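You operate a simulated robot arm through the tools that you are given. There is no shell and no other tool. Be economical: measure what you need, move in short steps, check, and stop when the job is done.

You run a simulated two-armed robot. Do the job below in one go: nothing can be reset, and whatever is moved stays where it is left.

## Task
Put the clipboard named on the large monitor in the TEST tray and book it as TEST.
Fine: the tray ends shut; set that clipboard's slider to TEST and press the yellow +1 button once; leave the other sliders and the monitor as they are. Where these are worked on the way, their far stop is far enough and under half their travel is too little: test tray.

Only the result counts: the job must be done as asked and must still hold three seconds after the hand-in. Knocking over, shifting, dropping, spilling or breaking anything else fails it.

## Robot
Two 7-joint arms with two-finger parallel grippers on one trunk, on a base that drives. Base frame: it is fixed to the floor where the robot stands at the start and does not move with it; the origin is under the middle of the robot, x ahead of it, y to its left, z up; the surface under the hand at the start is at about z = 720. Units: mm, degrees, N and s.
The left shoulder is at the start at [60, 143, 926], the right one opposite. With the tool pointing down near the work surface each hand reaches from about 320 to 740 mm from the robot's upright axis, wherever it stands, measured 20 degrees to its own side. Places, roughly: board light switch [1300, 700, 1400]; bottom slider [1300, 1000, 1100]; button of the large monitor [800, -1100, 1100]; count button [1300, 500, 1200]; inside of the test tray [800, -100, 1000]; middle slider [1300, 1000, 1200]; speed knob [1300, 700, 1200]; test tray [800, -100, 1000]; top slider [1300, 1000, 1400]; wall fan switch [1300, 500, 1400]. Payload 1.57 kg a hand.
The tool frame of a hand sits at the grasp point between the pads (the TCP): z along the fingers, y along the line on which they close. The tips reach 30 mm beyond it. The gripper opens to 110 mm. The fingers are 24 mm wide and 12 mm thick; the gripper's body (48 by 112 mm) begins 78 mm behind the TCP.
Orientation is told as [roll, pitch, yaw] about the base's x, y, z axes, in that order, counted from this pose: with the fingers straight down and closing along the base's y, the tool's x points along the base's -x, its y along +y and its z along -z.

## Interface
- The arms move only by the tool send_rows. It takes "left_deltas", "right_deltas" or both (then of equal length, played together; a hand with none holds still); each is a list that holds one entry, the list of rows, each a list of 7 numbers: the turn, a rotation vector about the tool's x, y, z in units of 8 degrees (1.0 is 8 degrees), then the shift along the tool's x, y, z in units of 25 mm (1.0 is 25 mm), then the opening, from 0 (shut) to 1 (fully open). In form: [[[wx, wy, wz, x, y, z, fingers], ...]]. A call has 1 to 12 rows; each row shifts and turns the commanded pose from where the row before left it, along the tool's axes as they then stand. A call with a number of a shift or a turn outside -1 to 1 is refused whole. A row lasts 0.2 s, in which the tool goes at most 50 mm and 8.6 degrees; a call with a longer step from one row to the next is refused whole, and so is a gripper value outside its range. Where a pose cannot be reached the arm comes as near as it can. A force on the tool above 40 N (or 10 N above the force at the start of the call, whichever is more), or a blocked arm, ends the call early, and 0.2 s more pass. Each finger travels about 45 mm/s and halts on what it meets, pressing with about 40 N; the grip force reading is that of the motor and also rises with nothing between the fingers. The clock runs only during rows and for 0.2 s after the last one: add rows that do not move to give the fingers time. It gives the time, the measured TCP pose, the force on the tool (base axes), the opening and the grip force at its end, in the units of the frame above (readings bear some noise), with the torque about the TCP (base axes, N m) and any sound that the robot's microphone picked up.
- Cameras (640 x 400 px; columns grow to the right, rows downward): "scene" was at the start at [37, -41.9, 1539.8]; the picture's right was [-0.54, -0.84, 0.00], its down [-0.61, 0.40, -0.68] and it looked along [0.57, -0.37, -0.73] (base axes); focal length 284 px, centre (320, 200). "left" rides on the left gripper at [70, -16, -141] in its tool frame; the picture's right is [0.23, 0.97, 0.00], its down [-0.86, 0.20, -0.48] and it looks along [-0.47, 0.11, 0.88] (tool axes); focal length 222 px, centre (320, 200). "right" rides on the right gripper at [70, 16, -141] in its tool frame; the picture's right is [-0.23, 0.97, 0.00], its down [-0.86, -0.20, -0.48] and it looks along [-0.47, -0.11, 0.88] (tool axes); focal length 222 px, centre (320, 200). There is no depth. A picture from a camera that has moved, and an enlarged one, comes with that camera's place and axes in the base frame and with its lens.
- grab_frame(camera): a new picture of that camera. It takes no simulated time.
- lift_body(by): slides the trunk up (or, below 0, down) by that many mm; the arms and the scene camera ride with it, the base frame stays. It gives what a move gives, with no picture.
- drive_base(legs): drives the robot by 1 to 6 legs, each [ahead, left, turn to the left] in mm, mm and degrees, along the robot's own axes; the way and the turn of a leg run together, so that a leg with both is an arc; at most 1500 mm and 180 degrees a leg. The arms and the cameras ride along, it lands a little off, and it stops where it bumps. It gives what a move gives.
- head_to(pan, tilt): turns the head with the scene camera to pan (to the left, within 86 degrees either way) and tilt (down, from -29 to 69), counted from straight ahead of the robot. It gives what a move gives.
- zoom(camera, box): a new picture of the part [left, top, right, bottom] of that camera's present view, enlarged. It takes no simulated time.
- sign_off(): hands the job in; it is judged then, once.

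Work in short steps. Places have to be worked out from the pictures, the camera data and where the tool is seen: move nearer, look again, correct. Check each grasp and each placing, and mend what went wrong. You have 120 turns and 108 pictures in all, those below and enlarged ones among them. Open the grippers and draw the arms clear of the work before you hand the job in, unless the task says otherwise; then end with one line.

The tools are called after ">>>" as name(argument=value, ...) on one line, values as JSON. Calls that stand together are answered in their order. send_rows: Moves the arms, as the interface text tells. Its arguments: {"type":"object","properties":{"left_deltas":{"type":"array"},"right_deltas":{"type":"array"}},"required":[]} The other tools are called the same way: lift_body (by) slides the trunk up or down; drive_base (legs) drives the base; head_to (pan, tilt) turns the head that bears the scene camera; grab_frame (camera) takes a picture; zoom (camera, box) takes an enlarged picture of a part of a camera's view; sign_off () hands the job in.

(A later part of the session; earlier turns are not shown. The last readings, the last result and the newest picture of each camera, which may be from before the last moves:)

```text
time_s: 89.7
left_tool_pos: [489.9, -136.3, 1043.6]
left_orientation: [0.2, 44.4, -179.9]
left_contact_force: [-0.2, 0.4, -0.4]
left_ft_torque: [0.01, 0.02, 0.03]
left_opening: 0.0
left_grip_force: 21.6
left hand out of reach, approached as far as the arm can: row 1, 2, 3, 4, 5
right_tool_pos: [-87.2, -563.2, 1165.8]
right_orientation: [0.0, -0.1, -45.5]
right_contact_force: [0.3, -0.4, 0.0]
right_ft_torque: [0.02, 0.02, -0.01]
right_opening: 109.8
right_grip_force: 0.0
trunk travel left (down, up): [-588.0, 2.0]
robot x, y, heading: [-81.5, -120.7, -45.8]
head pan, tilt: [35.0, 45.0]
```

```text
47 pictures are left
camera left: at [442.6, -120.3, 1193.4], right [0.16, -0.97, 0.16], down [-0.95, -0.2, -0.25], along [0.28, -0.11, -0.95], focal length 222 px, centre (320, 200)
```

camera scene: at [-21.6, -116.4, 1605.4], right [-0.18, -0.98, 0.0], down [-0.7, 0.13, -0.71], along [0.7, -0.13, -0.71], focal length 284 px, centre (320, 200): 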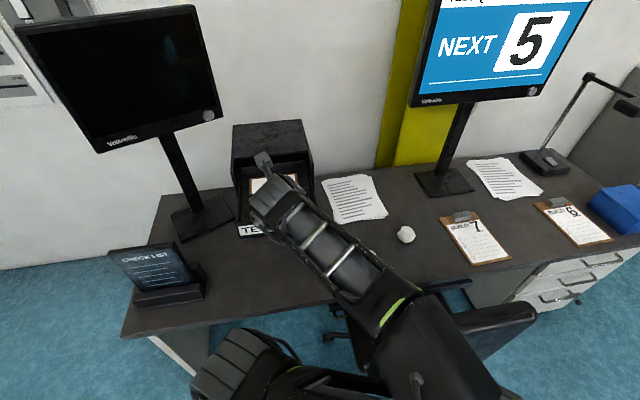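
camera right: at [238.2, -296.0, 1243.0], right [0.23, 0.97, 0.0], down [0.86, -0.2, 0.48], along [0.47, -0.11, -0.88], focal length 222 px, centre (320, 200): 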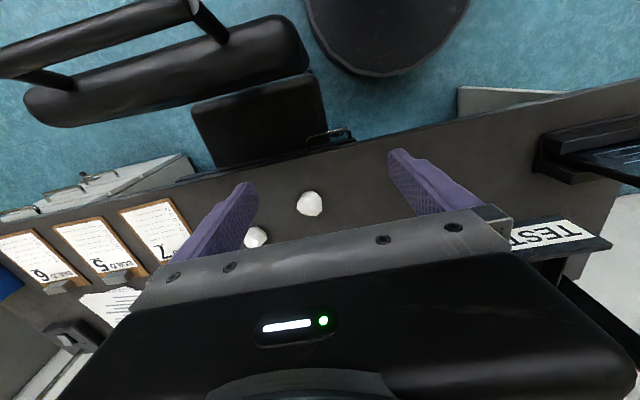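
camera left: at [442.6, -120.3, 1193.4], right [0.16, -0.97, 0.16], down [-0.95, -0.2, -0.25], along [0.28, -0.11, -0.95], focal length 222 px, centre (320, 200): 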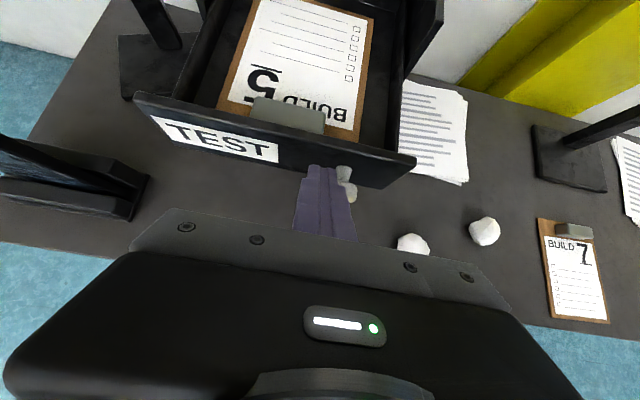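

This wrist pose is at its limits. I withdraw the left hand upward and level it; the right hand (proven here before) will close the tray.

>>> send_rows(left_deltas=[[[0, 0, 0, 0.3, 0, -1, 0], [0, 0, 0, 0.5, 0, -1, 0], [0, 0, 0, 0.7, 0, -0.7, 0], [0, 0, 0, 0.7, 0, -0.7, 0], [0, -1, 0, 0, 0, 0, 0], [0, -1, 0, 0, 0, 0, 0], [0, -1, 0, 0, 0, 0, 0], [0, -1, 0, 0, 0, 0, 0], [0, -1, 0, 0, 0, 0, 0], [0, -0.6, 0, 0, 0, 0, 0]]])

>>> grab_frame(camera="left")

```text
time_s: 91.8
left_tool_pos: [469.0, -134.2, 1143.4]
left_orientation: [0.2, -0.4, 180.0]
left_contact_force: [0.1, -1.2, 0.6]
left_ft_torque: [0.01, -0.02, -0.02]
left_opening: 0.0
left_grip_force: 20.8
right_tool_pos: [-88.2, -563.5, 1166.1]
right_orientation: [0.0, 0.0, -45.7]
right_contact_force: [-0.5, 0.1, 0.8]
right_ft_torque: [0.03, 0.01, -0.02]
right_opening: 110.0
right_grip_force: 0.0
trunk travel left (down, up): [-588.0, 2.0]
robot x, y, heading: [-78.2, -121.8, -45.6]
head pan, tilt: [35.0, 45.0]
```

```text
46 pictures are left
camera left: at [540.4, -118.3, 1284.2], right [0.23, -0.97, 0.0], down [-0.85, -0.2, 0.49], along [-0.47, -0.11, -0.87], focal length 222 px, centre (320, 200)
```

left: 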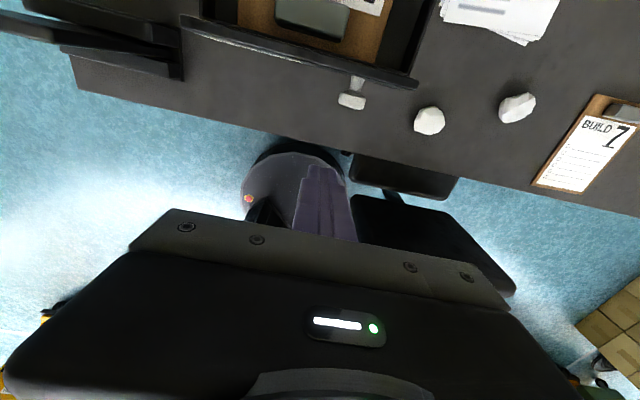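

Now unwind the wrist (225° clockwise) while drawing back.

>>> send_rows(left_deltas=[[[0, 0, 0, -1, 0.8, 0, 0.3], [0, 0, 0.5, -1, 0.8, 0, 0.3], [0, 0, 1, 0, 0, 0, 0.3], [0, 0, 1, 0, 0, 0, 0.3], [0, 0, 1, 0, 0, 0, 0.3], [0, 0, 1, 0, 0, 0, 0.3], [0, 0, 1, 0, 0, 0, 0.3], [0, 0, 1, 0, 0, 0, 0.3], [0, 0, 1, 0, 0, 0, 0.3], [0, 0, 1, 0, 0, 0, 0.3], [0, 0, 1, 0, 0, 0, 0.3], [0, 0, 1, 0, 0, 0, 0.3]]])

>>> send_rows(left_deltas=[[[0, 0, 1, 0, 0, 0, 0.3], [0, 0, 1, 0, 0, 0, 0.3], [0, 0, 1, 0, 0, 0, 0.3], [0, 0, 1, 0, 0, 0, 0.3], [0, 0, 1, 0, 0, 0, 0.3], [0, 0, 1, 0, 0, 0, 0.3], [0, 0, 1, 0, 0, 0, 0.3], [0, 0, 1, 0, 0, 0, 0.3], [0, 0, 1, 0, 0, 0, 0.3], [0, 0, 1, 0, 0, 0, 0.3], [0, 0, 1, 0, 0, 0, 0.3], [0, 0, 1, 0, 0, 0, 0.3]]])

>>> grab_frame(camera="scene")

```text
time_s: 94.5
left_tool_pos: [420.0, -176.0, 1144.6]
left_orientation: [0.2, 0.2, 95.8]
left_contact_force: [0.5, 0.1, 0.0]
left_ft_torque: [-0.01, -0.01, -0.02]
left_opening: 32.7
left_grip_force: 0.0
right_tool_pos: [-87.3, -561.6, 1165.8]
right_orientation: [0.0, 0.1, -45.6]
right_contact_force: [0.2, 0.1, 1.1]
right_ft_torque: [0.02, -0.03, -0.05]
right_opening: 109.8
right_grip_force: 0.0
trunk travel left (down, up): [-588.0, 2.0]
robot x, y, heading: [-78.5, -123.7, -45.1]
head pan, tilt: [35.0, 45.0]
```

```text
time_s: 97.0
left_tool_pos: [418.4, -176.5, 1145.6]
left_orientation: [-0.1, 0.3, -0.2]
left_contact_force: [-0.3, -1.3, 0.6]
left_ft_torque: [0.02, 0.03, -0.01]
left_opening: 33.2
left_grip_force: 0.1
right_tool_pos: [-88.8, -563.4, 1165.8]
right_orientation: [-0.1, 0.0, -45.6]
right_contact_force: [-0.9, -0.4, -1.0]
right_ft_torque: [-0.01, -0.01, -0.01]
right_opening: 110.0
right_grip_force: 0.1
trunk travel left (down, up): [-588.0, 2.0]
robot x, y, heading: [-83.1, -124.6, -45.6]
head pan, tilt: [35.0, 45.0]
```

```text
45 pictures are left
camera scene: at [-21.6, -116.3, 1605.4], right [-0.18, -0.98, 0.0], down [-0.7, 0.13, -0.71], along [0.7, -0.13, -0.71], focal length 284 px, centre (320, 200)
```

scene: 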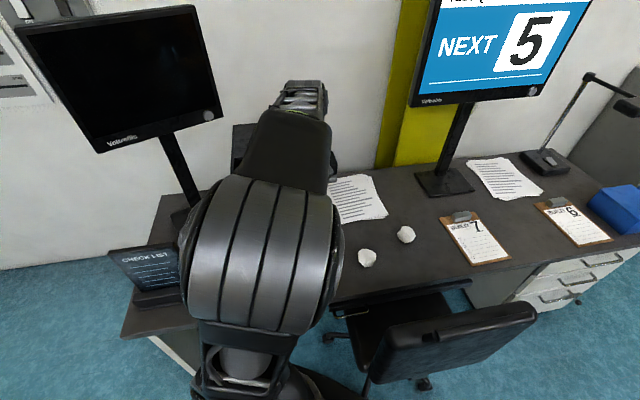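

The wrist is unwound (yaw 0), so this arm can push in its natural pose. I back the base ~60 mm in −x for room, then pitch the hand forward.

>>> drive_base(legs=[[-42, -43, 0]])

>>> send_rows(left_deltas=[[[0, -1, 0, 0, 1, 0, 0], [0, -1, 0, 0, 1, 0, 0], [0, -1, 0, 0, 0.7, 0, 0], [0, -1, 0, 0, 0, 0, 0], [0, -1, 0, 0, 0, 0, 0], [0, -0.6, 0, 0, 0, 0, 0]]])

```text
time_s: 98.0
left_tool_pos: [356.0, -175.1, 1144.3]
left_orientation: [-0.2, 0.2, 0.0]
left_contact_force: [-0.7, -0.6, 0.6]
left_ft_torque: [0.02, -0.05, 0.03]
left_opening: 33.0
left_grip_force: 0.0
right_tool_pos: [-151.5, -563.0, 1165.0]
right_orientation: [0.1, 0.0, -45.5]
right_contact_force: [-1.3, -0.5, 0.3]
right_ft_torque: [-0.02, -0.05, -0.01]
right_opening: 110.1
right_grip_force: 0.0
trunk travel left (down, up): [-588.0, 2.0]
robot x, y, heading: [-139.1, -123.0, -45.7]
head pan, tilt: [35.0, 45.0]
```

```text
time_s: 99.4
left_tool_pos: [367.9, -84.2, 1105.0]
left_orientation: [-3.7, -34.0, 6.8]
left_contact_force: [-0.8, -0.1, -0.1]
left_ft_torque: [0.0, 0.02, -0.01]
left_opening: 0.0
left_grip_force: 21.0
left hand out of reach, approached as far as the arm can: row 6
right_tool_pos: [-148.0, -562.4, 1164.0]
right_orientation: [0.1, 0.0, -45.6]
right_contact_force: [0.3, -0.5, -0.9]
right_ft_torque: [0.01, 0.0, 0.0]
right_opening: 109.9
right_grip_force: 0.0
trunk travel left (down, up): [-588.0, 2.0]
robot x, y, heading: [-142.8, -122.0, -45.5]
head pan, tilt: [35.0, 45.0]
stopped in row 6 (left hand): the arm was blocked; the commanded pose is now the measured one
```

Slightly too near the body. I move forward/down and finish the orientation.

>>> send_rows(left_deltas=[[[0, 0, 0, -0.27, -0.3, 1, 0], [0, 0, 0, -0.27, -0.3, 1, 0], [0.24, 0, 0.35, -0.27, -0.3, 0.7, 0], [0.24, -0.6, 0.35, 0, 0, 0, 0], [0, -0.7, 0, 0, 0, 0, 0]]])

>>> grab_frame(camera="left")

>>> grab_frame(camera="scene")

```text
time_s: 100.6
left_tool_pos: [439.3, -109.1, 1068.5]
left_orientation: [-4.0, -44.8, 0.8]
left_contact_force: [0.6, 0.6, 0.1]
left_ft_torque: [-0.01, 0.0, -0.01]
left_opening: 0.0
left_grip_force: 21.5
left hand out of reach, approached as far as the arm can: row 5
right_tool_pos: [-149.2, -563.0, 1165.2]
right_orientation: [0.0, 0.0, -45.6]
right_contact_force: [0.4, -0.7, -0.3]
right_ft_torque: [-0.01, 0.02, 0.01]
right_opening: 109.7
right_grip_force: 0.0
trunk travel left (down, up): [-588.0, 2.0]
robot x, y, heading: [-144.6, -123.4, -45.7]
head pan, tilt: [35.0, 45.0]
```

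```text
44 pictures are left
camera left: at [288.9, -118.0, 1120.4], right [-0.13, 0.97, -0.21], down [0.28, 0.24, 0.93], along [0.95, 0.06, -0.3], focal length 222 px, centre (320, 200)
```

left: 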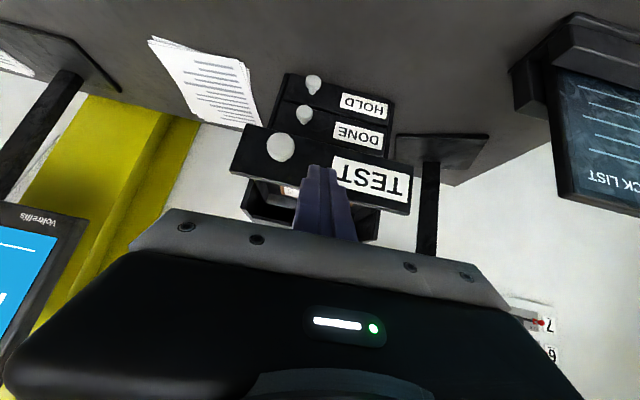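

```text
43 pictures are left
camera scene: at [-81.4, -115.8, 1605.4], right [-0.18, -0.98, 0.0], down [-0.7, 0.13, -0.71], along [0.69, -0.13, -0.71], focal length 284 px, centre (320, 200)
```

scene: 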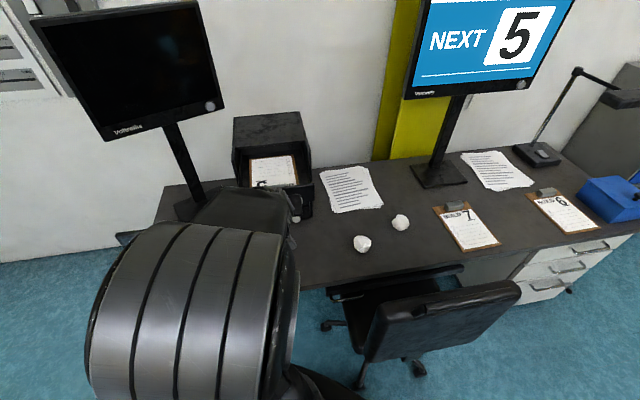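

Now down in front of the panel, then push forward in +x.

>>> send_rows(left_deltas=[[[0, 0, 0, 0.5, 0, 0.9, 0], [0, 0, 0, 0.5, 0, 0.9, 0], [0, 0, 0, -0.6, 0, 0.6, 0], [0, 0, 0, -0.6, 0, 0.6, 0], [0, 0, 0, -0.6, 0, 0.6, 0]]])

>>> grab_frame(camera="left")

```text
time_s: 101.8
left_tool_pos: [518.9, -115.0, 1018.2]
left_orientation: [-4.1, -44.9, 0.7]
left_contact_force: [-0.1, -0.4, -0.1]
left_ft_torque: [0.0, 0.0, 0.03]
left_opening: 0.0
left_grip_force: 21.2
left hand out of reach, approached as far as the arm can: row 1
right_tool_pos: [-149.1, -563.0, 1165.3]
right_orientation: [0.0, 0.1, -45.7]
right_contact_force: [0.0, -0.7, -0.5]
right_ft_torque: [-0.03, 0.0, 0.04]
right_opening: 109.9
right_grip_force: 0.1
trunk travel left (down, up): [-588.0, 2.0]
robot x, y, heading: [-137.0, -123.4, -45.5]
head pan, tilt: [35.0, 45.0]
```

```text
42 pictures are left
camera left: at [368.9, -124.2, 1071.0], right [-0.12, 0.97, -0.21], down [0.28, 0.24, 0.93], along [0.95, 0.06, -0.3], focal length 222 px, centre (320, 200)
```

left: 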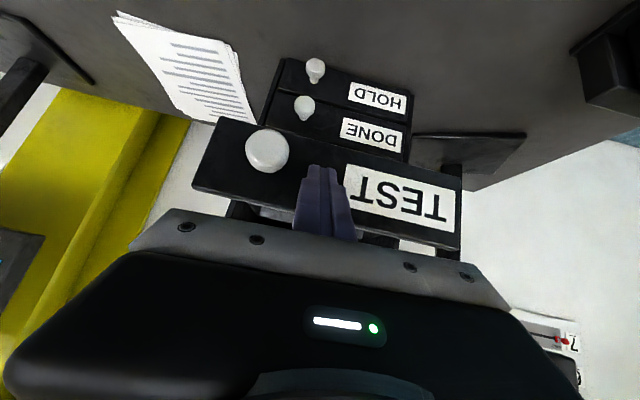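

Tips are on the panel, no resistance. Continue pushing.

>>> send_rows(left_deltas=[[[0, 0, 0, -0.6, 0, 0.6, 0], [0, 0, 0, -0.6, 0, 0.6, 0], [0, 0, 0, -0.6, 0, 0.6, 0], [0, 0, 0, -0.6, 0, 0.6, 0], [0, 0, 0, -0.6, 0, 0.6, 0]]])

>>> grab_frame(camera="left")

>>> zoom(camera="scene", box=[200, 90, 340, 230])

```text
time_s: 103.0
left_tool_pos: [627.9, -121.3, 1018.3]
left_orientation: [-3.9, -44.9, 0.7]
left_contact_force: [-0.3, 0.5, 0.1]
left_ft_torque: [0.02, 0.0, -0.01]
left_opening: 0.2
left_grip_force: 21.3
right_tool_pos: [-147.8, -562.1, 1166.0]
right_orientation: [0.0, 0.1, -45.6]
right_contact_force: [0.3, 0.4, -0.4]
right_ft_torque: [-0.03, 0.02, 0.01]
right_opening: 110.0
right_grip_force: 0.0
trunk travel left (down, up): [-588.0, 2.0]
robot x, y, heading: [-144.0, -121.9, -45.8]
head pan, tilt: [35.0, 45.0]
```

```text
41 pictures are left
camera left: at [478.1, -129.6, 1070.8], right [-0.12, 0.97, -0.21], down [0.28, 0.24, 0.93], along [0.95, 0.06, -0.3], focal length 222 px, centre (320, 200)
```

left: 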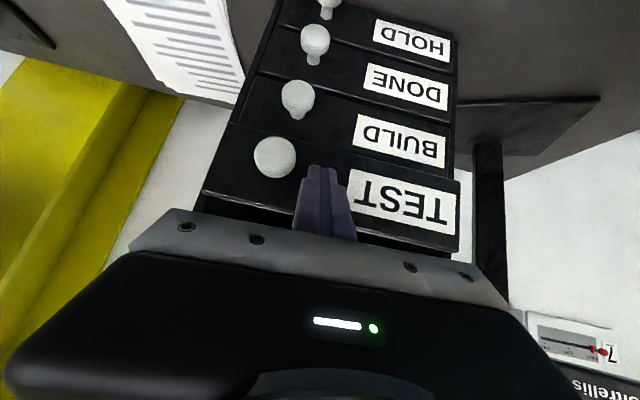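

```text
2.86 times, centred on (270, 160) of scene
camera zoom: at [-81.4, -115.7, 1605.4], right [-0.18, -0.98, 0.0], down [-0.7, 0.13, -0.71], along [0.69, -0.13, -0.71], focal length 812 px, centre (463, 314)
```

zoom: 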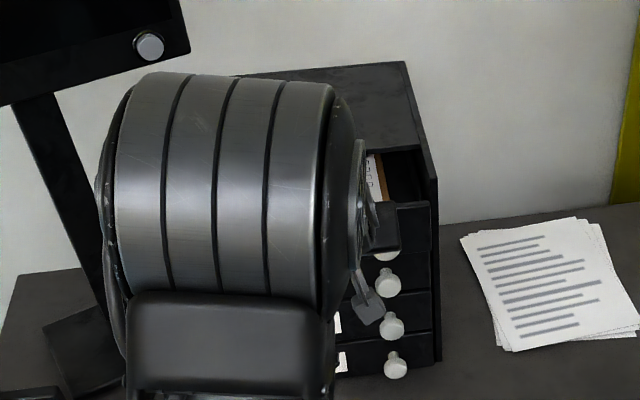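

Drawer moves along freely. Push the remainder until it stops.

>>> send_rows(left_deltas=[[[0, 0, 0, -0.6, 0, 0.6, 0], [0, 0, 0, -0.5, 0, 0.5, 0], [0, 0, 0, -0.4, 0, 0.4, 0], [0, 0, 0, -0.3, 0, 0.3, 0], [0, 0, 0, 0, 0, 0, 0]]])

>>> grab_frame(camera="left")

```text
time_s: 103.7
left_tool_pos: [657.5, -123.3, 1017.4]
left_orientation: [-4.1, -43.7, 0.8]
left_contact_force: [-29.1, 2.1, 12.7]
left_ft_torque: [-0.11, 0.02, 0.07]
left_opening: 0.0
left_grip_force: 20.8
right_tool_pos: [-154.3, -562.6, 1165.7]
right_orientation: [0.1, -0.3, -45.6]
right_contact_force: [0.8, 0.8, -0.6]
right_ft_torque: [-0.03, -0.03, -0.01]
right_opening: 109.8
right_grip_force: 0.0
trunk travel left (down, up): [-588.0, 2.0]
robot x, y, heading: [-139.7, -122.2, -45.3]
head pan, tilt: [35.0, 45.0]
stopped in row 3 (left hand): the force on the tool passed its limit at 55 N (the readings are from after the stop); the commanded pose is now the measured one
```

```text
39 pictures are left
camera left: at [508.2, -131.8, 1072.3], right [-0.13, 0.97, -0.21], down [0.3, 0.24, 0.93], along [0.95, 0.06, -0.32], focal length 222 px, centre (320, 200)
```

left: 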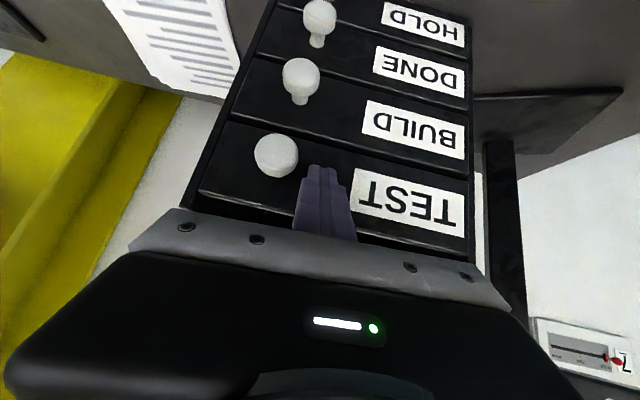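

Firm stop at the shut position. I withdraw the hand and level it, then check.

>>> send_rows(left_deltas=[[[0, 0, 0, 0.4, 0, -0.4, 0], [0, 0, 0, 0.7, 0, -0.7, 0], [0, 0, 0, 0.4, 0, -1, 0], [0, 0, 0, 0, 0, -1, 0], [0, 0, 0, 0, 0, -1, 0], [0, 1, 0, 0, 0, 0, 0], [0, 1, 0, 0, 0, 0, 0], [0, 1, 0, 0, 0, 0, 0], [0, 1, 0, 0.5, 1, 0, 0], [0, 1, 0, 0.5, 1, 0, 0], [0, 0.5, 0, 0.5, 1, 0, 0], [0, 0, 0, 0.5, 1, 0, 0]]])

>>> zoom(camera="scene", box=[200, 90, 340, 230])

```text
time_s: 106.3
left_tool_pos: [518.6, -15.2, 1050.1]
left_orientation: [-2.8, 0.2, -2.3]
left_contact_force: [0.2, -0.3, 0.0]
left_ft_torque: [0.0, 0.04, -0.01]
left_opening: 0.0
left_grip_force: 21.4
right_tool_pos: [-150.1, -561.8, 1165.7]
right_orientation: [0.1, 0.0, -45.6]
right_contact_force: [0.0, 0.4, 0.0]
right_ft_torque: [-0.01, 0.01, 0.01]
right_opening: 109.8
right_grip_force: 0.1
trunk travel left (down, up): [-588.0, 2.0]
robot x, y, heading: [-141.6, -121.7, -45.3]
head pan, tilt: [35.0, 45.0]
```

```text
2.86 times, centred on (270, 160) of scene
camera zoom: at [-83.4, -114.7, 1605.5], right [-0.18, -0.98, 0.0], down [-0.69, 0.13, -0.71], along [0.7, -0.13, -0.71], focal length 812 px, centre (463, 314)
```

zoom: 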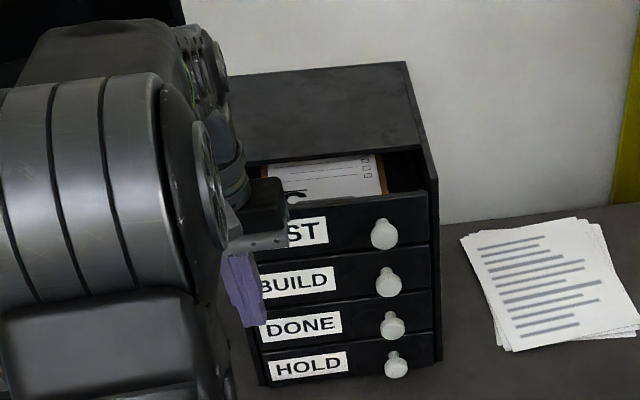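

Tray is shut with clipboard 5 inside. Next the board on the wall: I back off, turn to heading 0 and go left, then look.

>>> drive_base(legs=[[-140, -140, 0], [0, 0, 45.5], [0, 880, 0]])

>>> head_to(pan=5, tilt=25)

>>> grab_frame(camera="scene")

```text
time_s: 114.2
left_tool_pos: [85.4, 1282.9, 1049.9]
left_orientation: [-2.9, 0.3, 41.1]
left_contact_force: [0.5, 0.4, 0.0]
left_ft_torque: [-0.04, 0.01, 0.04]
left_opening: 0.0
left_grip_force: 21.2
right_tool_pos: [-25.0, 425.4, 1165.3]
right_orientation: [0.0, -0.1, -2.2]
right_contact_force: [-0.1, 0.0, -1.3]
right_ft_torque: [-0.02, 0.02, 0.0]
right_opening: 109.8
right_grip_force: 0.1
trunk travel left (down, up): [-588.0, 2.0]
robot x, y, heading: [-321.8, 753.6, -2.1]
head pan, tilt: [35.0, 45.0]
```

```text
time_s: 115.1
left_tool_pos: [85.4, 1282.4, 1050.2]
left_orientation: [-2.9, 0.2, 41.3]
left_contact_force: [-1.1, 0.1, 0.3]
left_ft_torque: [0.02, -0.03, 0.0]
left_opening: 0.0
left_grip_force: 21.1
right_tool_pos: [-25.3, 426.8, 1164.6]
right_orientation: [0.0, 0.0, -2.2]
right_contact_force: [-0.2, -0.4, 0.0]
right_ft_torque: [0.0, 0.0, -0.01]
right_opening: 109.9
right_grip_force: 0.1
trunk travel left (down, up): [-588.0, 2.0]
robot x, y, heading: [-322.2, 748.8, -2.2]
head pan, tilt: [5.0, 25.0]
```

```text
37 pictures are left
camera scene: at [-258.9, 757.3, 1636.0], right [0.05, -1.0, 0.0], down [-0.42, -0.02, -0.91], along [0.9, 0.05, -0.42], focal length 284 px, centre (320, 200)
```

scene: 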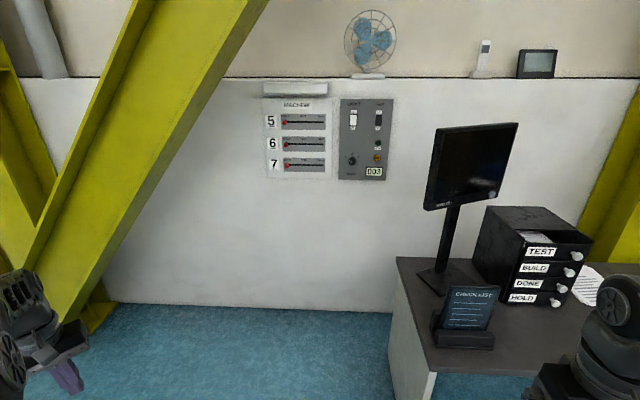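

Good view; the diagonal beam is left of the panel. I enlarge the panel.

>>> zoom(camera="scene", box=[250, 75, 410, 190])

```text
3.48 times, centred on (330, 132) of scene
camera zoom: at [-258.9, 757.3, 1636.0], right [0.05, -1.0, 0.0], down [-0.42, -0.02, -0.91], along [0.9, 0.05, -0.42], focal length 988 px, centre (285, 435)
```

zoom: 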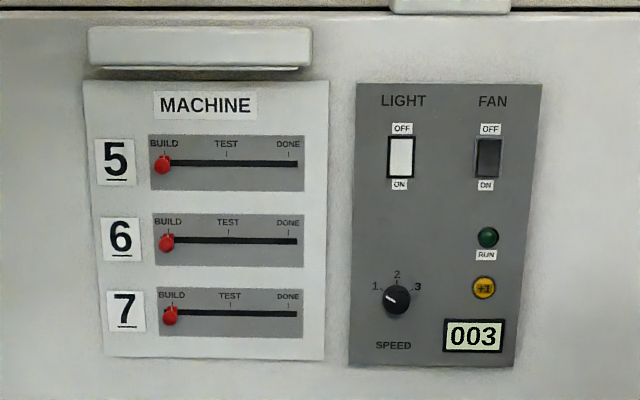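

Knob 5 ≈ (1259, 1016, 1373), TEST mark at y≈921, yellow +1 button ≈ (1270, 517, 1186). I tidy the left hand in first.

>>> send_rows(left_deltas=[[[0, 0, 0, 0.95, -0.72, 0, 0], [0, 0, 0, 0.95, -0.72, 0, 0], [0, 0, 0, 0.95, -0.72, 0, 0], [0, 0, 0, 0.95, -0.72, 0, 0], [0, 0, 0, 0.95, -0.72, 0, 0], [0, 0, 0, 0.95, -0.72, 0, 0.3], [0, 0, 1, 0.5, -0.5, -1, 0.3], [0, 0, 1, 0, 0, -1, 0.3], [0, 0, 1, 0, 0, -1, 0.3], [0, 0, 1, 0, 0, -1, 0.3], [0, 0, 1, 0, 0, 0, 0.3], [0.36, 0, 0.4, 0, 0, 0, 0.3]]])

>>> drive_base(legs=[[0, 0, 2.1], [700, 20, 0]])

>>> grab_frame(camera="scene")

```text
time_s: 117.7
left_tool_pos: [44.8, 1096.1, 1156.5]
left_orientation: [-5.0, -2.0, -2.0]
left_contact_force: [0.0, 0.3, -0.7]
left_ft_torque: [0.0, 0.0, -0.01]
left_opening: 33.2
left_grip_force: 0.1
right_tool_pos: [-25.8, 425.9, 1164.6]
right_orientation: [0.0, 0.0, -2.2]
right_contact_force: [-0.6, 0.1, 0.7]
right_ft_torque: [-0.03, 0.0, 0.01]
right_opening: 110.2
right_grip_force: 0.0
trunk travel left (down, up): [-588.0, 2.0]
robot x, y, heading: [-320.9, 751.6, -2.0]
head pan, tilt: [5.0, 25.0]
```

```text
time_s: 122.0
left_tool_pos: [736.7, 1139.4, 1156.4]
left_orientation: [-5.0, -1.9, 1.1]
left_contact_force: [0.9, 0.0, 0.1]
left_ft_torque: [-0.03, 0.01, 0.03]
left_opening: 33.0
left_grip_force: 0.1
right_tool_pos: [701.9, 467.6, 1164.7]
right_orientation: [0.0, 0.0, 0.9]
right_contact_force: [-0.5, -0.3, 0.3]
right_ft_torque: [0.03, 0.01, 0.01]
right_opening: 109.8
right_grip_force: 0.1
trunk travel left (down, up): [-588.0, 2.0]
robot x, y, heading: [391.4, 775.0, 1.0]
head pan, tilt: [5.0, 25.0]
```

```text
35 pictures are left
camera scene: at [451.8, 785.9, 1636.0], right [0.1, -0.99, 0.0], down [-0.42, -0.04, -0.91], along [0.9, 0.09, -0.42], focal length 284 px, centre (320, 200)
```

scene: 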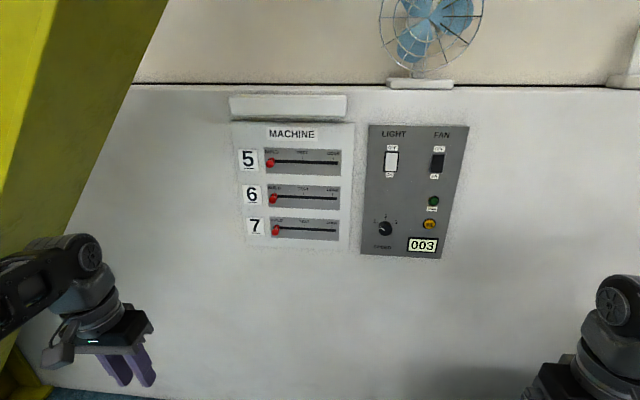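

The beam stays well left at working height. Drive the last 235 mm.

>>> drive_base(legs=[[235, 0, -0.8]])

>>> send_rows(left_deltas=[[[0, -1, 0, -0.5, -0.8, -0.8, 0.3], [0, -1, 0, -0.5, -0.8, -0.8, 0.3], [0, -1, 0, 0, -0.8, -1, 0.3], [0, -1, 0, 0, -0.8, -1, 0.3], [0, -1, 0, 0, 0, 0, 0.3], [0, -1, 0, 0, 0, 0, 0.3]]])

>>> grab_frame(camera="scene")

```text
time_s: 123.8
left_tool_pos: [984.7, 1136.1, 1157.2]
left_orientation: [-5.1, -1.8, 0.2]
left_contact_force: [-0.7, -0.7, 0.6]
left_ft_torque: [0.01, 0.06, 0.02]
left_opening: 32.9
left_grip_force: 0.1
right_tool_pos: [937.7, 464.2, 1164.7]
right_orientation: [0.0, 0.0, -0.1]
right_contact_force: [0.4, 0.3, 0.4]
right_ft_torque: [0.0, 0.03, 0.01]
right_opening: 110.1
right_grip_force: 0.1
trunk travel left (down, up): [-588.0, 2.0]
robot x, y, heading: [629.7, 776.3, -0.3]
head pan, tilt: [5.0, 25.0]
```

```text
time_s: 125.2
left_tool_pos: [985.9, 1063.7, 1253.4]
left_orientation: [-7.9, -49.9, 6.0]
left_contact_force: [0.7, 0.1, -0.5]
left_ft_torque: [0.02, -0.02, -0.01]
left_opening: 32.9
left_grip_force: 0.0
right_tool_pos: [935.2, 463.7, 1165.3]
right_orientation: [0.0, 0.0, -0.1]
right_contact_force: [0.0, 0.3, 0.1]
right_ft_torque: [-0.02, -0.01, 0.04]
right_opening: 110.0
right_grip_force: 0.1
trunk travel left (down, up): [-588.0, 2.0]
robot x, y, heading: [629.5, 776.4, 0.0]
head pan, tilt: [5.0, 25.0]
```

```text
34 pictures are left
camera scene: at [690.9, 786.3, 1636.1], right [0.09, -1.0, 0.0], down [-0.42, -0.04, -0.91], along [0.9, 0.08, -0.42], focal length 284 px, centre (320, 200)
```

scene: 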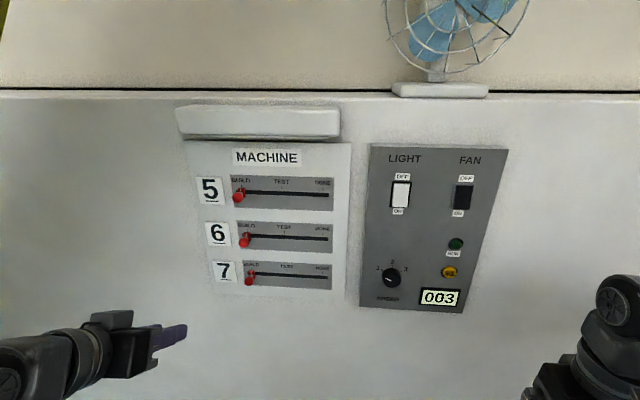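

Hand points about forward. I finish pitching to ≈−80°, fix the roll, and rise toward slider height.

>>> send_rows(left_deltas=[[[0, -1, 0, -0.9, 0, 0, 0.5], [0, -1, 0, -0.9, 0, 0, 0.5], [0, -1, 0.32, -0.9, -0.5, 0, 0.5], [0, -0.8, 0.32, -0.9, -0.5, 0.5, 0.5], [0, 0, 0, -0.9, -0.5, 1, 0.5], [0, 0, 0, 0, 0, 1, 0.5], [0, 0, 0, 0, 0, 1, 0.5]]])

>>> grab_frame(camera="scene")

```text
time_s: 126.8
left_tool_pos: [1116.3, 1029.2, 1336.5]
left_orientation: [-1.1, -80.4, -0.3]
left_contact_force: [-0.7, 0.3, -0.2]
left_ft_torque: [0.02, 0.01, 0.01]
left_opening: 55.1
left_grip_force: 0.1
right_tool_pos: [938.5, 463.2, 1165.1]
right_orientation: [0.0, 0.0, -0.2]
right_contact_force: [-0.2, -0.8, -0.1]
right_ft_torque: [-0.02, 0.01, 0.0]
right_opening: 109.9
right_grip_force: 0.0
trunk travel left (down, up): [-588.0, 2.0]
robot x, y, heading: [631.5, 775.2, -0.1]
head pan, tilt: [5.0, 25.0]
```

```text
33 pictures are left
camera scene: at [692.7, 786.2, 1636.0], right [0.09, -1.0, 0.0], down [-0.42, -0.04, -0.91], along [0.9, 0.08, -0.42], focal length 284 px, centre (320, 200)
```

scene: 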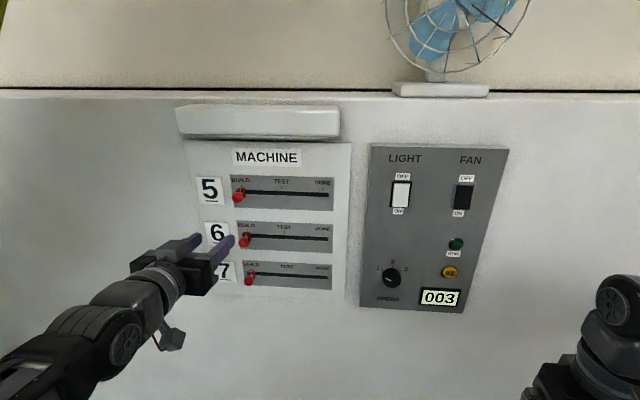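

Now bring it in line with knob 5, stopping 55 mm short, and look.

>>> send_rows(left_deltas=[[[0, 0, 0, -0.9, -0.4, 0, 0.5], [0, 0, 0, -0.9, 0, 0.4, 0.5], [0, 0, 0, -0.6, 0, 1, 0.5], [0, 0, 0, 0, 0, 1, 0.5], [0, 0, 0, 0, 0, 0.4, 0.5]]])

>>> grab_frame(camera="left")

>>> zoom(camera="scene", box=[170, 140, 350, 260])

```text
time_s: 128.0
left_tool_pos: [1193.9, 1017.9, 1384.3]
left_orientation: [-1.1, -80.4, -0.4]
left_contact_force: [-0.1, 0.2, 0.2]
left_ft_torque: [0.0, 0.01, -0.05]
left_opening: 55.1
left_grip_force: 0.0
right_tool_pos: [936.8, 465.0, 1165.6]
right_orientation: [0.1, 0.0, -0.1]
right_contact_force: [0.5, -0.1, 0.0]
right_ft_torque: [-0.02, 0.0, 0.01]
right_opening: 109.9
right_grip_force: 0.1
trunk travel left (down, up): [-588.0, 2.0]
robot x, y, heading: [631.9, 776.7, -0.2]
head pan, tilt: [5.0, 25.0]
```

```text
32 pictures are left
camera left: at [1041.3, 1004.9, 1340.0], right [-0.01, 0.97, -0.23], down [-0.32, 0.21, 0.92], along [0.95, 0.09, 0.31], focal length 222 px, centre (320, 200)
```

left: 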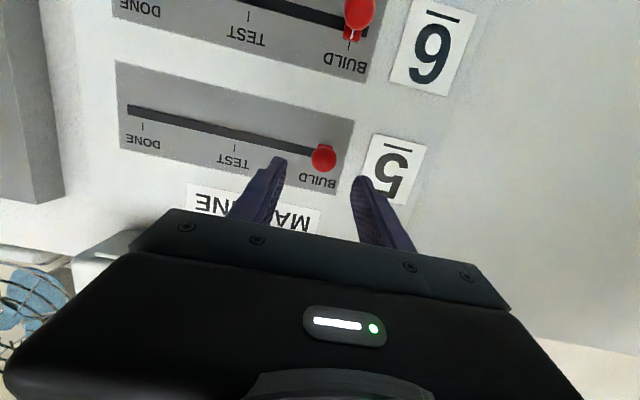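

```text
3.33 times, centred on (260, 200) of scene
camera zoom: at [691.9, 786.3, 1636.0], right [0.09, -1.0, 0.0], down [-0.42, -0.04, -0.91], along [0.9, 0.08, -0.42], focal length 947 px, centre (520, 200)
```

zoom: 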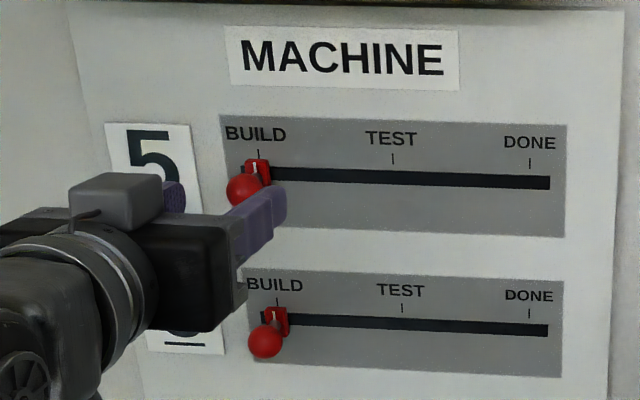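

Knob at (1259, 1019, 1370), panel face x≈1284. I advance 51 mm around the knob and close.

>>> send_rows(left_deltas=[[[0, 0, 0, 0.1, 0, 0.7, 0.5], [0, 0, 0, 0, 0, 0.7, 0.5], [0, 0, 0, 0, 0, 0.6, 0.5], [0, 0, 0, 0, 0, 0, 0], [0, 0, 0, 0, 0, 0, 0], [0, 0, 0, 0, 0, 0, 0], [0, 0, 0, 0, 0, 0, 0], [0, 0, 0, 0, 0, 0, 0]]])

>>> grab_frame(camera="left")

```text
time_s: 129.8
left_tool_pos: [1242.6, 1016.3, 1373.4]
left_orientation: [-1.2, -80.5, -0.3]
left_contact_force: [0.0, 3.0, 2.0]
left_ft_torque: [0.0, -0.05, 0.05]
left_opening: 23.4
left_grip_force: 35.8
right_tool_pos: [937.5, 464.1, 1165.6]
right_orientation: [0.0, 0.1, -0.1]
right_contact_force: [0.3, -0.1, -0.4]
right_ft_torque: [-0.03, 0.0, 0.01]
right_opening: 110.1
right_grip_force: 0.1
trunk travel left (down, up): [-588.0, 2.0]
robot x, y, heading: [628.8, 778.6, -0.1]
head pan, tilt: [5.0, 25.0]
```

```text
30 pictures are left
camera left: at [1092.6, 1004.0, 1329.5], right [-0.01, 0.97, -0.23], down [-0.33, 0.21, 0.92], along [0.95, 0.09, 0.31], focal length 222 px, centre (320, 200)
```

left: 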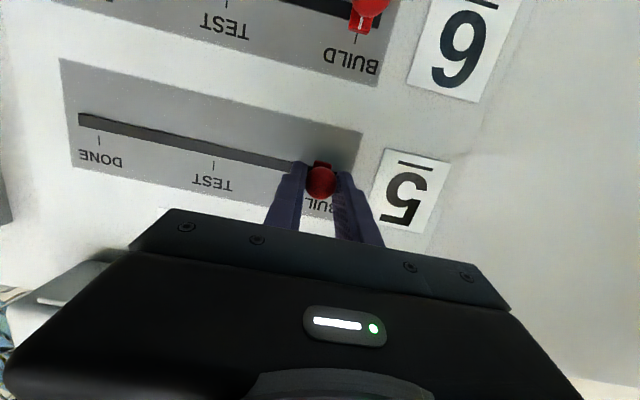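

Grasped. BUILD→TEST spacing is ≈95 mm; I slide 90 mm to the right (−y) then check.

>>> send_rows(left_deltas=[[[0, 0, 0, 0, -0.7, 0, 0], [0, 0, 0, 0, -0.7, 0, 0], [0, 0, 0, 0, -0.7, 0, 0], [0, 0, 0, 0, -0.7, 0, 0], [0, 0, 0, 0, -0.7, 0, 0], [0, 0, 0, 0, -0.1, 0, 0], [0, 0, 0, 0, 0, 0, 0]]])

>>> zoom(camera="scene", box=[200, 160, 350, 260])

>>> zoom(camera="left", box=[200, 60, 440, 220])

```text
time_s: 131.3
left_tool_pos: [1243.7, 924.6, 1374.8]
left_orientation: [-1.2, -80.4, -0.3]
left_contact_force: [12.0, -0.1, 3.1]
left_ft_torque: [-0.01, -0.23, 0.05]
left_opening: 23.4
left_grip_force: 35.7
right_tool_pos: [939.1, 462.3, 1165.3]
right_orientation: [-0.1, 0.1, -0.2]
right_contact_force: [0.0, 0.8, 0.1]
right_ft_torque: [0.0, -0.03, 0.01]
right_opening: 110.0
right_grip_force: 0.1
trunk travel left (down, up): [-588.0, 2.0]
robot x, y, heading: [632.6, 777.7, -0.1]
head pan, tilt: [5.0, 25.0]
```

```text
4.00 times, centred on (275, 210) of scene
camera zoom: at [694.0, 786.3, 1636.0], right [0.09, -1.0, 0.0], down [-0.42, -0.04, -0.91], along [0.9, 0.08, -0.42], focal length 1137 px, centre (500, 160)
```

zoom: 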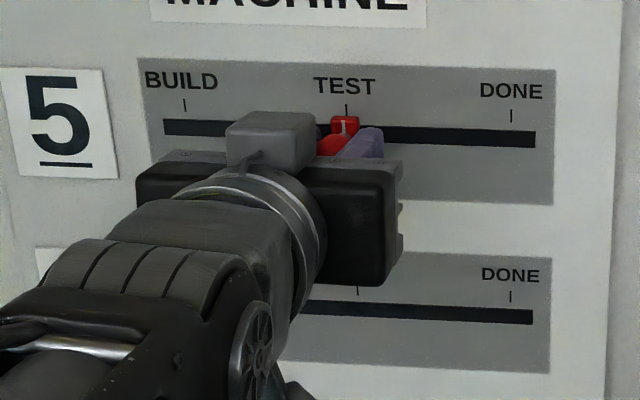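

```text
2.50 times, centred on (320, 140) of left
camera zoom: at [1092.7, 911.3, 1329.5], right [-0.01, 0.97, -0.23], down [-0.32, 0.21, 0.92], along [0.95, 0.09, 0.31], focal length 555 px, centre (320, 350)
```

zoom: 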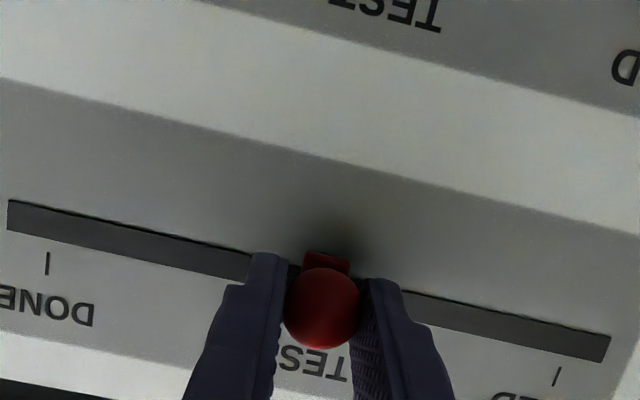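

The carriage mark sits at the TEST tick. I release and back straight out.

>>> send_rows(left_deltas=[[[0, 0, 0, 0, 0, 0, 0.5], [0, 0, 0, 0, 0, 0, 0.5], [0, 0, 0, 0, 0, 0, 0.5], [0, 0, 0, 0, 0, 0, 0.5], [0, 0, 0, 0, 0, -0.8, 0.5], [0, 0, 0, 0, 0, -1, 0.5], [0, 0, 0, 0, 0, -1, 0.5], [0, 0, 0, 0.5, 0.5, -1, 0.5], [0, 0, 0, 1, 0.7, -0.5, 0.5], [0, 0, 0, 1, 0.7, 0, 0.5], [0, 0, 0, 1, 0.7, 0, 0.5], [0, 0, 0, 1, 0.7, 0, 0.5]]])

>>> zoom(camera="scene", box=[170, 140, 350, 300])

>>> zoom(camera="scene", box=[360, 140, 520, 320])

```text
time_s: 133.9
left_tool_pos: [1117.9, 1012.7, 1280.5]
left_orientation: [-1.3, -80.4, -0.1]
left_contact_force: [0.5, 0.3, 0.4]
left_ft_torque: [0.01, 0.0, -0.02]
left_opening: 55.0
left_grip_force: 0.1
right_tool_pos: [937.0, 464.8, 1164.9]
right_orientation: [0.0, 0.1, -0.1]
right_contact_force: [0.4, 0.1, 0.2]
right_ft_torque: [0.0, 0.01, 0.01]
right_opening: 110.0
right_grip_force: 0.1
trunk travel left (down, up): [-588.0, 2.0]
robot x, y, heading: [631.0, 775.1, -0.1]
head pan, tilt: [5.0, 25.0]
```

```text
2.50 times, centred on (260, 220) of scene
camera zoom: at [691.9, 787.3, 1636.0], right [0.09, -1.0, 0.0], down [-0.42, -0.04, -0.91], along [0.9, 0.08, -0.42], focal length 710 px, centre (470, 150)
```

zoom: 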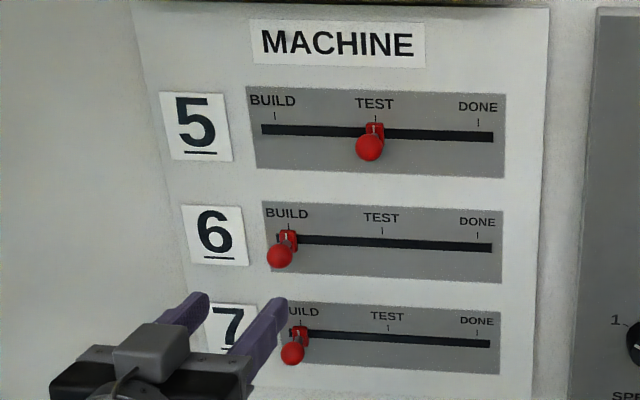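

```text
2.22 times, centred on (440, 230) of scene
camera zoom: at [691.9, 787.3, 1636.0], right [0.09, -1.0, 0.0], down [-0.42, -0.04, -0.91], along [0.9, 0.08, -0.42], focal length 631 px, centre (53, 133)
```

zoom: 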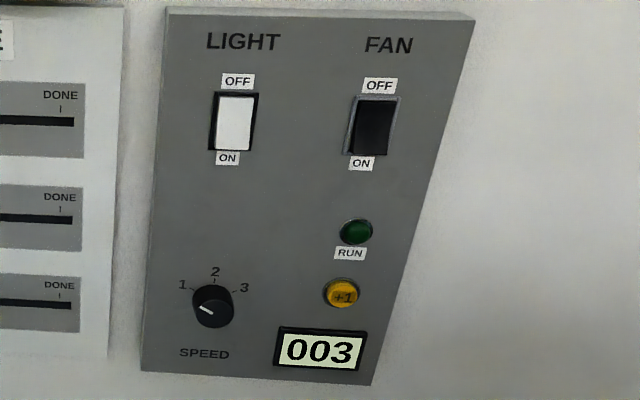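

Slider 5 is at TEST, 6 and 7 untouched, counter 003. Button ≈ (1278, 517, 1182). I bring the right hand forward with fingers closed and pitch it up.

>>> send_rows(right_deltas=[[[0, 0, 0, -1, 0.42, 0.2, 0], [0, 0, 0, -1, 0.42, 0.2, 0], [0, 0, 0, -1, 0.42, 0.2, 0], [0, 0, 0, -1, 0.42, 0.2, 0], [0, 0, 0, -1, 0.42, 0.2, 0], [0, -1, 0, -0.3, 0, 0.2, 0], [0, -1, 0, -0.3, 0, 0.2, 0], [0, -1, 0, -0.2, 0, 0.2, 0], [0, -1, 0, -0.2, 0, 0.2, 0], [0, -1, 0, 0, 0, 0, 0], [0, -1, 0, 0, 0, 0, 0], [0, -1, 0, 0, 0, 0, 0]]])

>>> grab_frame(camera="scene")

```text
time_s: 136.6
left_tool_pos: [1118.1, 1011.6, 1280.5]
left_orientation: [-1.2, -80.4, -0.2]
left_contact_force: [1.0, -0.5, 1.0]
left_ft_torque: [0.01, 0.0, -0.02]
left_opening: 54.9
left_grip_force: 0.1
right_tool_pos: [1100.9, 512.0, 1132.5]
right_orientation: [0.1, -55.8, -0.1]
right_contact_force: [0.0, 0.1, -0.6]
right_ft_torque: [-0.01, 0.03, -0.02]
right_opening: 0.1
right_grip_force: 21.5
right hand out of reach, approached as far as the arm can: row 12
trunk travel left (down, up): [-588.0, 2.0]
robot x, y, heading: [628.9, 777.4, -0.1]
head pan, tilt: [5.0, 25.0]
```

```text
25 pictures are left
camera scene: at [692.5, 786.7, 1636.0], right [0.09, -1.0, 0.0], down [-0.42, -0.04, -0.91], along [0.9, 0.08, -0.42], focal length 284 px, centre (320, 200)
```

scene: 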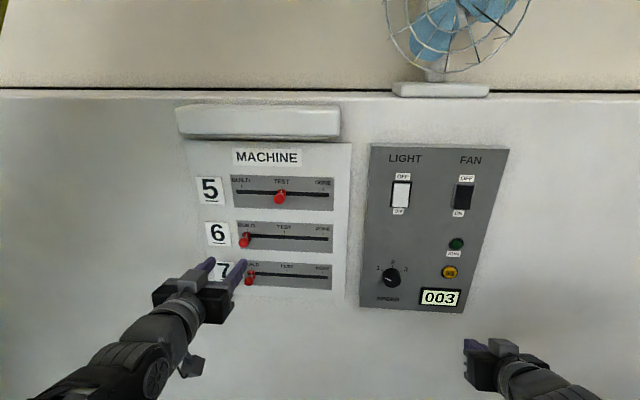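

Raise and advance to ~60 mm before the button while pitching to −80°.

>>> send_rows(right_deltas=[[[0, 0, 0, -1, 0.1, 0.5, 0], [0, 0, 0, -1, 0.1, 0.5, 0], [0, 0, 0, -1, 0, 0.5, 0], [0, -1, 0, -0.7, 0, 0.5, 0], [0, -1, 0, 0, 0, 0, 0], [0, -1, 0, 0, 0, 0, 0], [0, 0, 0, 0, 0, 0, 0]]])

>>> grab_frame(camera="right")

>>> zoom(camera="scene", box=[360, 180, 560, 340])

```text
time_s: 138.2
left_tool_pos: [1116.8, 1010.7, 1281.4]
left_orientation: [-1.3, -80.5, 0.0]
left_contact_force: [-0.3, -0.5, -0.2]
left_ft_torque: [0.0, 0.0, -0.07]
left_opening: 55.1
left_grip_force: 0.0
right_tool_pos: [1193.6, 517.4, 1179.5]
right_orientation: [-0.1, -80.1, 0.0]
right_contact_force: [-1.1, -0.4, -0.5]
right_ft_torque: [0.03, 0.02, -0.04]
right_opening: 0.1
right_grip_force: 21.6
trunk travel left (down, up): [-588.0, 2.0]
robot x, y, heading: [635.0, 781.6, -0.0]
head pan, tilt: [5.0, 25.0]
```

```text
24 pictures are left
camera right: at [1043.2, 535.7, 1135.4], right [0.04, 0.97, 0.22], down [-0.32, -0.2, 0.92], along [0.94, -0.11, 0.31], focal length 222 px, centre (320, 200)
```

right: 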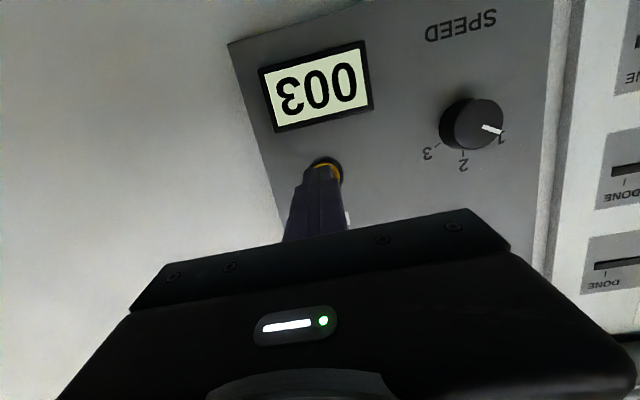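

```text
2.50 times, centred on (460, 260) of scene
camera zoom: at [691.3, 787.2, 1636.1], right [0.09, -1.0, 0.0], down [-0.42, -0.04, -0.91], along [0.9, 0.08, -0.42], focal length 710 px, centre (-30, 50)
```

zoom: 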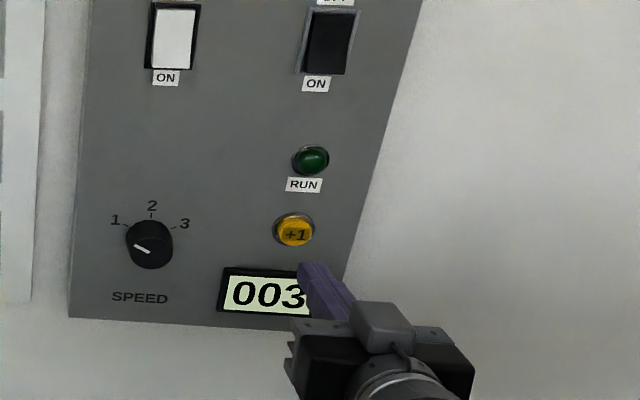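

Button at (≈1275, 520, 1180), tip just below the line. I correct height and move to a few mm before it.

>>> send_rows(right_deltas=[[[0, 0, 0, -0.56, 0.08, 0, 0], [0, 0, 0, 0, 0, 0.6, 0], [0, 0, 0, 0, 0, 0.6, 0], [0, 0, 0, 0, 0, 0.2, 0], [0, 0, 0, 0, 0, 0, 0]]])

>>> zoom(camera="scene", box=[400, 220, 500, 320])

>>> zoom(camera="right", box=[220, 30, 420, 230])

```text
time_s: 139.3
left_tool_pos: [1116.9, 1011.3, 1281.6]
left_orientation: [-1.2, -80.4, -0.4]
left_contact_force: [-0.1, -0.3, 0.0]
left_ft_torque: [-0.03, 0.01, -0.01]
left_opening: 55.2
left_grip_force: 0.0
right_tool_pos: [1234.4, 521.3, 1188.6]
right_orientation: [0.1, -80.0, -0.3]
right_contact_force: [-2.6, 0.9, 0.9]
right_ft_torque: [0.0, -0.05, 0.01]
right_opening: 0.0
right_grip_force: 21.0
trunk travel left (down, up): [-588.0, 2.0]
robot x, y, heading: [630.3, 780.5, 0.1]
head pan, tilt: [5.0, 25.0]
heard: click
```

```text
4.00 times, centred on (450, 270) of scene
camera zoom: at [691.1, 786.7, 1636.1], right [0.09, -1.0, 0.0], down [-0.42, -0.04, -0.91], along [0.9, 0.08, -0.42], focal length 1137 px, centre (-200, -80)
```

zoom: 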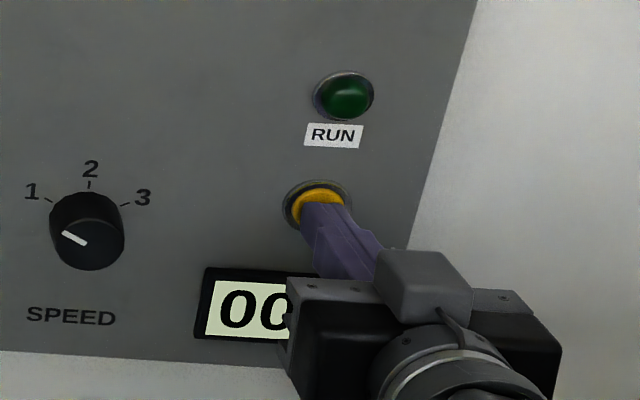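

```text
2.00 times, centred on (320, 130) of right
camera zoom: at [1081.6, 537.9, 1144.5], right [0.04, 0.97, 0.22], down [-0.32, -0.2, 0.92], along [0.95, -0.11, 0.31], focal length 444 px, centre (320, 340)
```

zoom: 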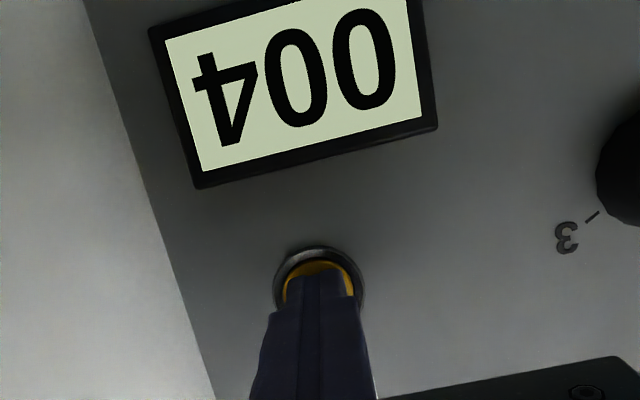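

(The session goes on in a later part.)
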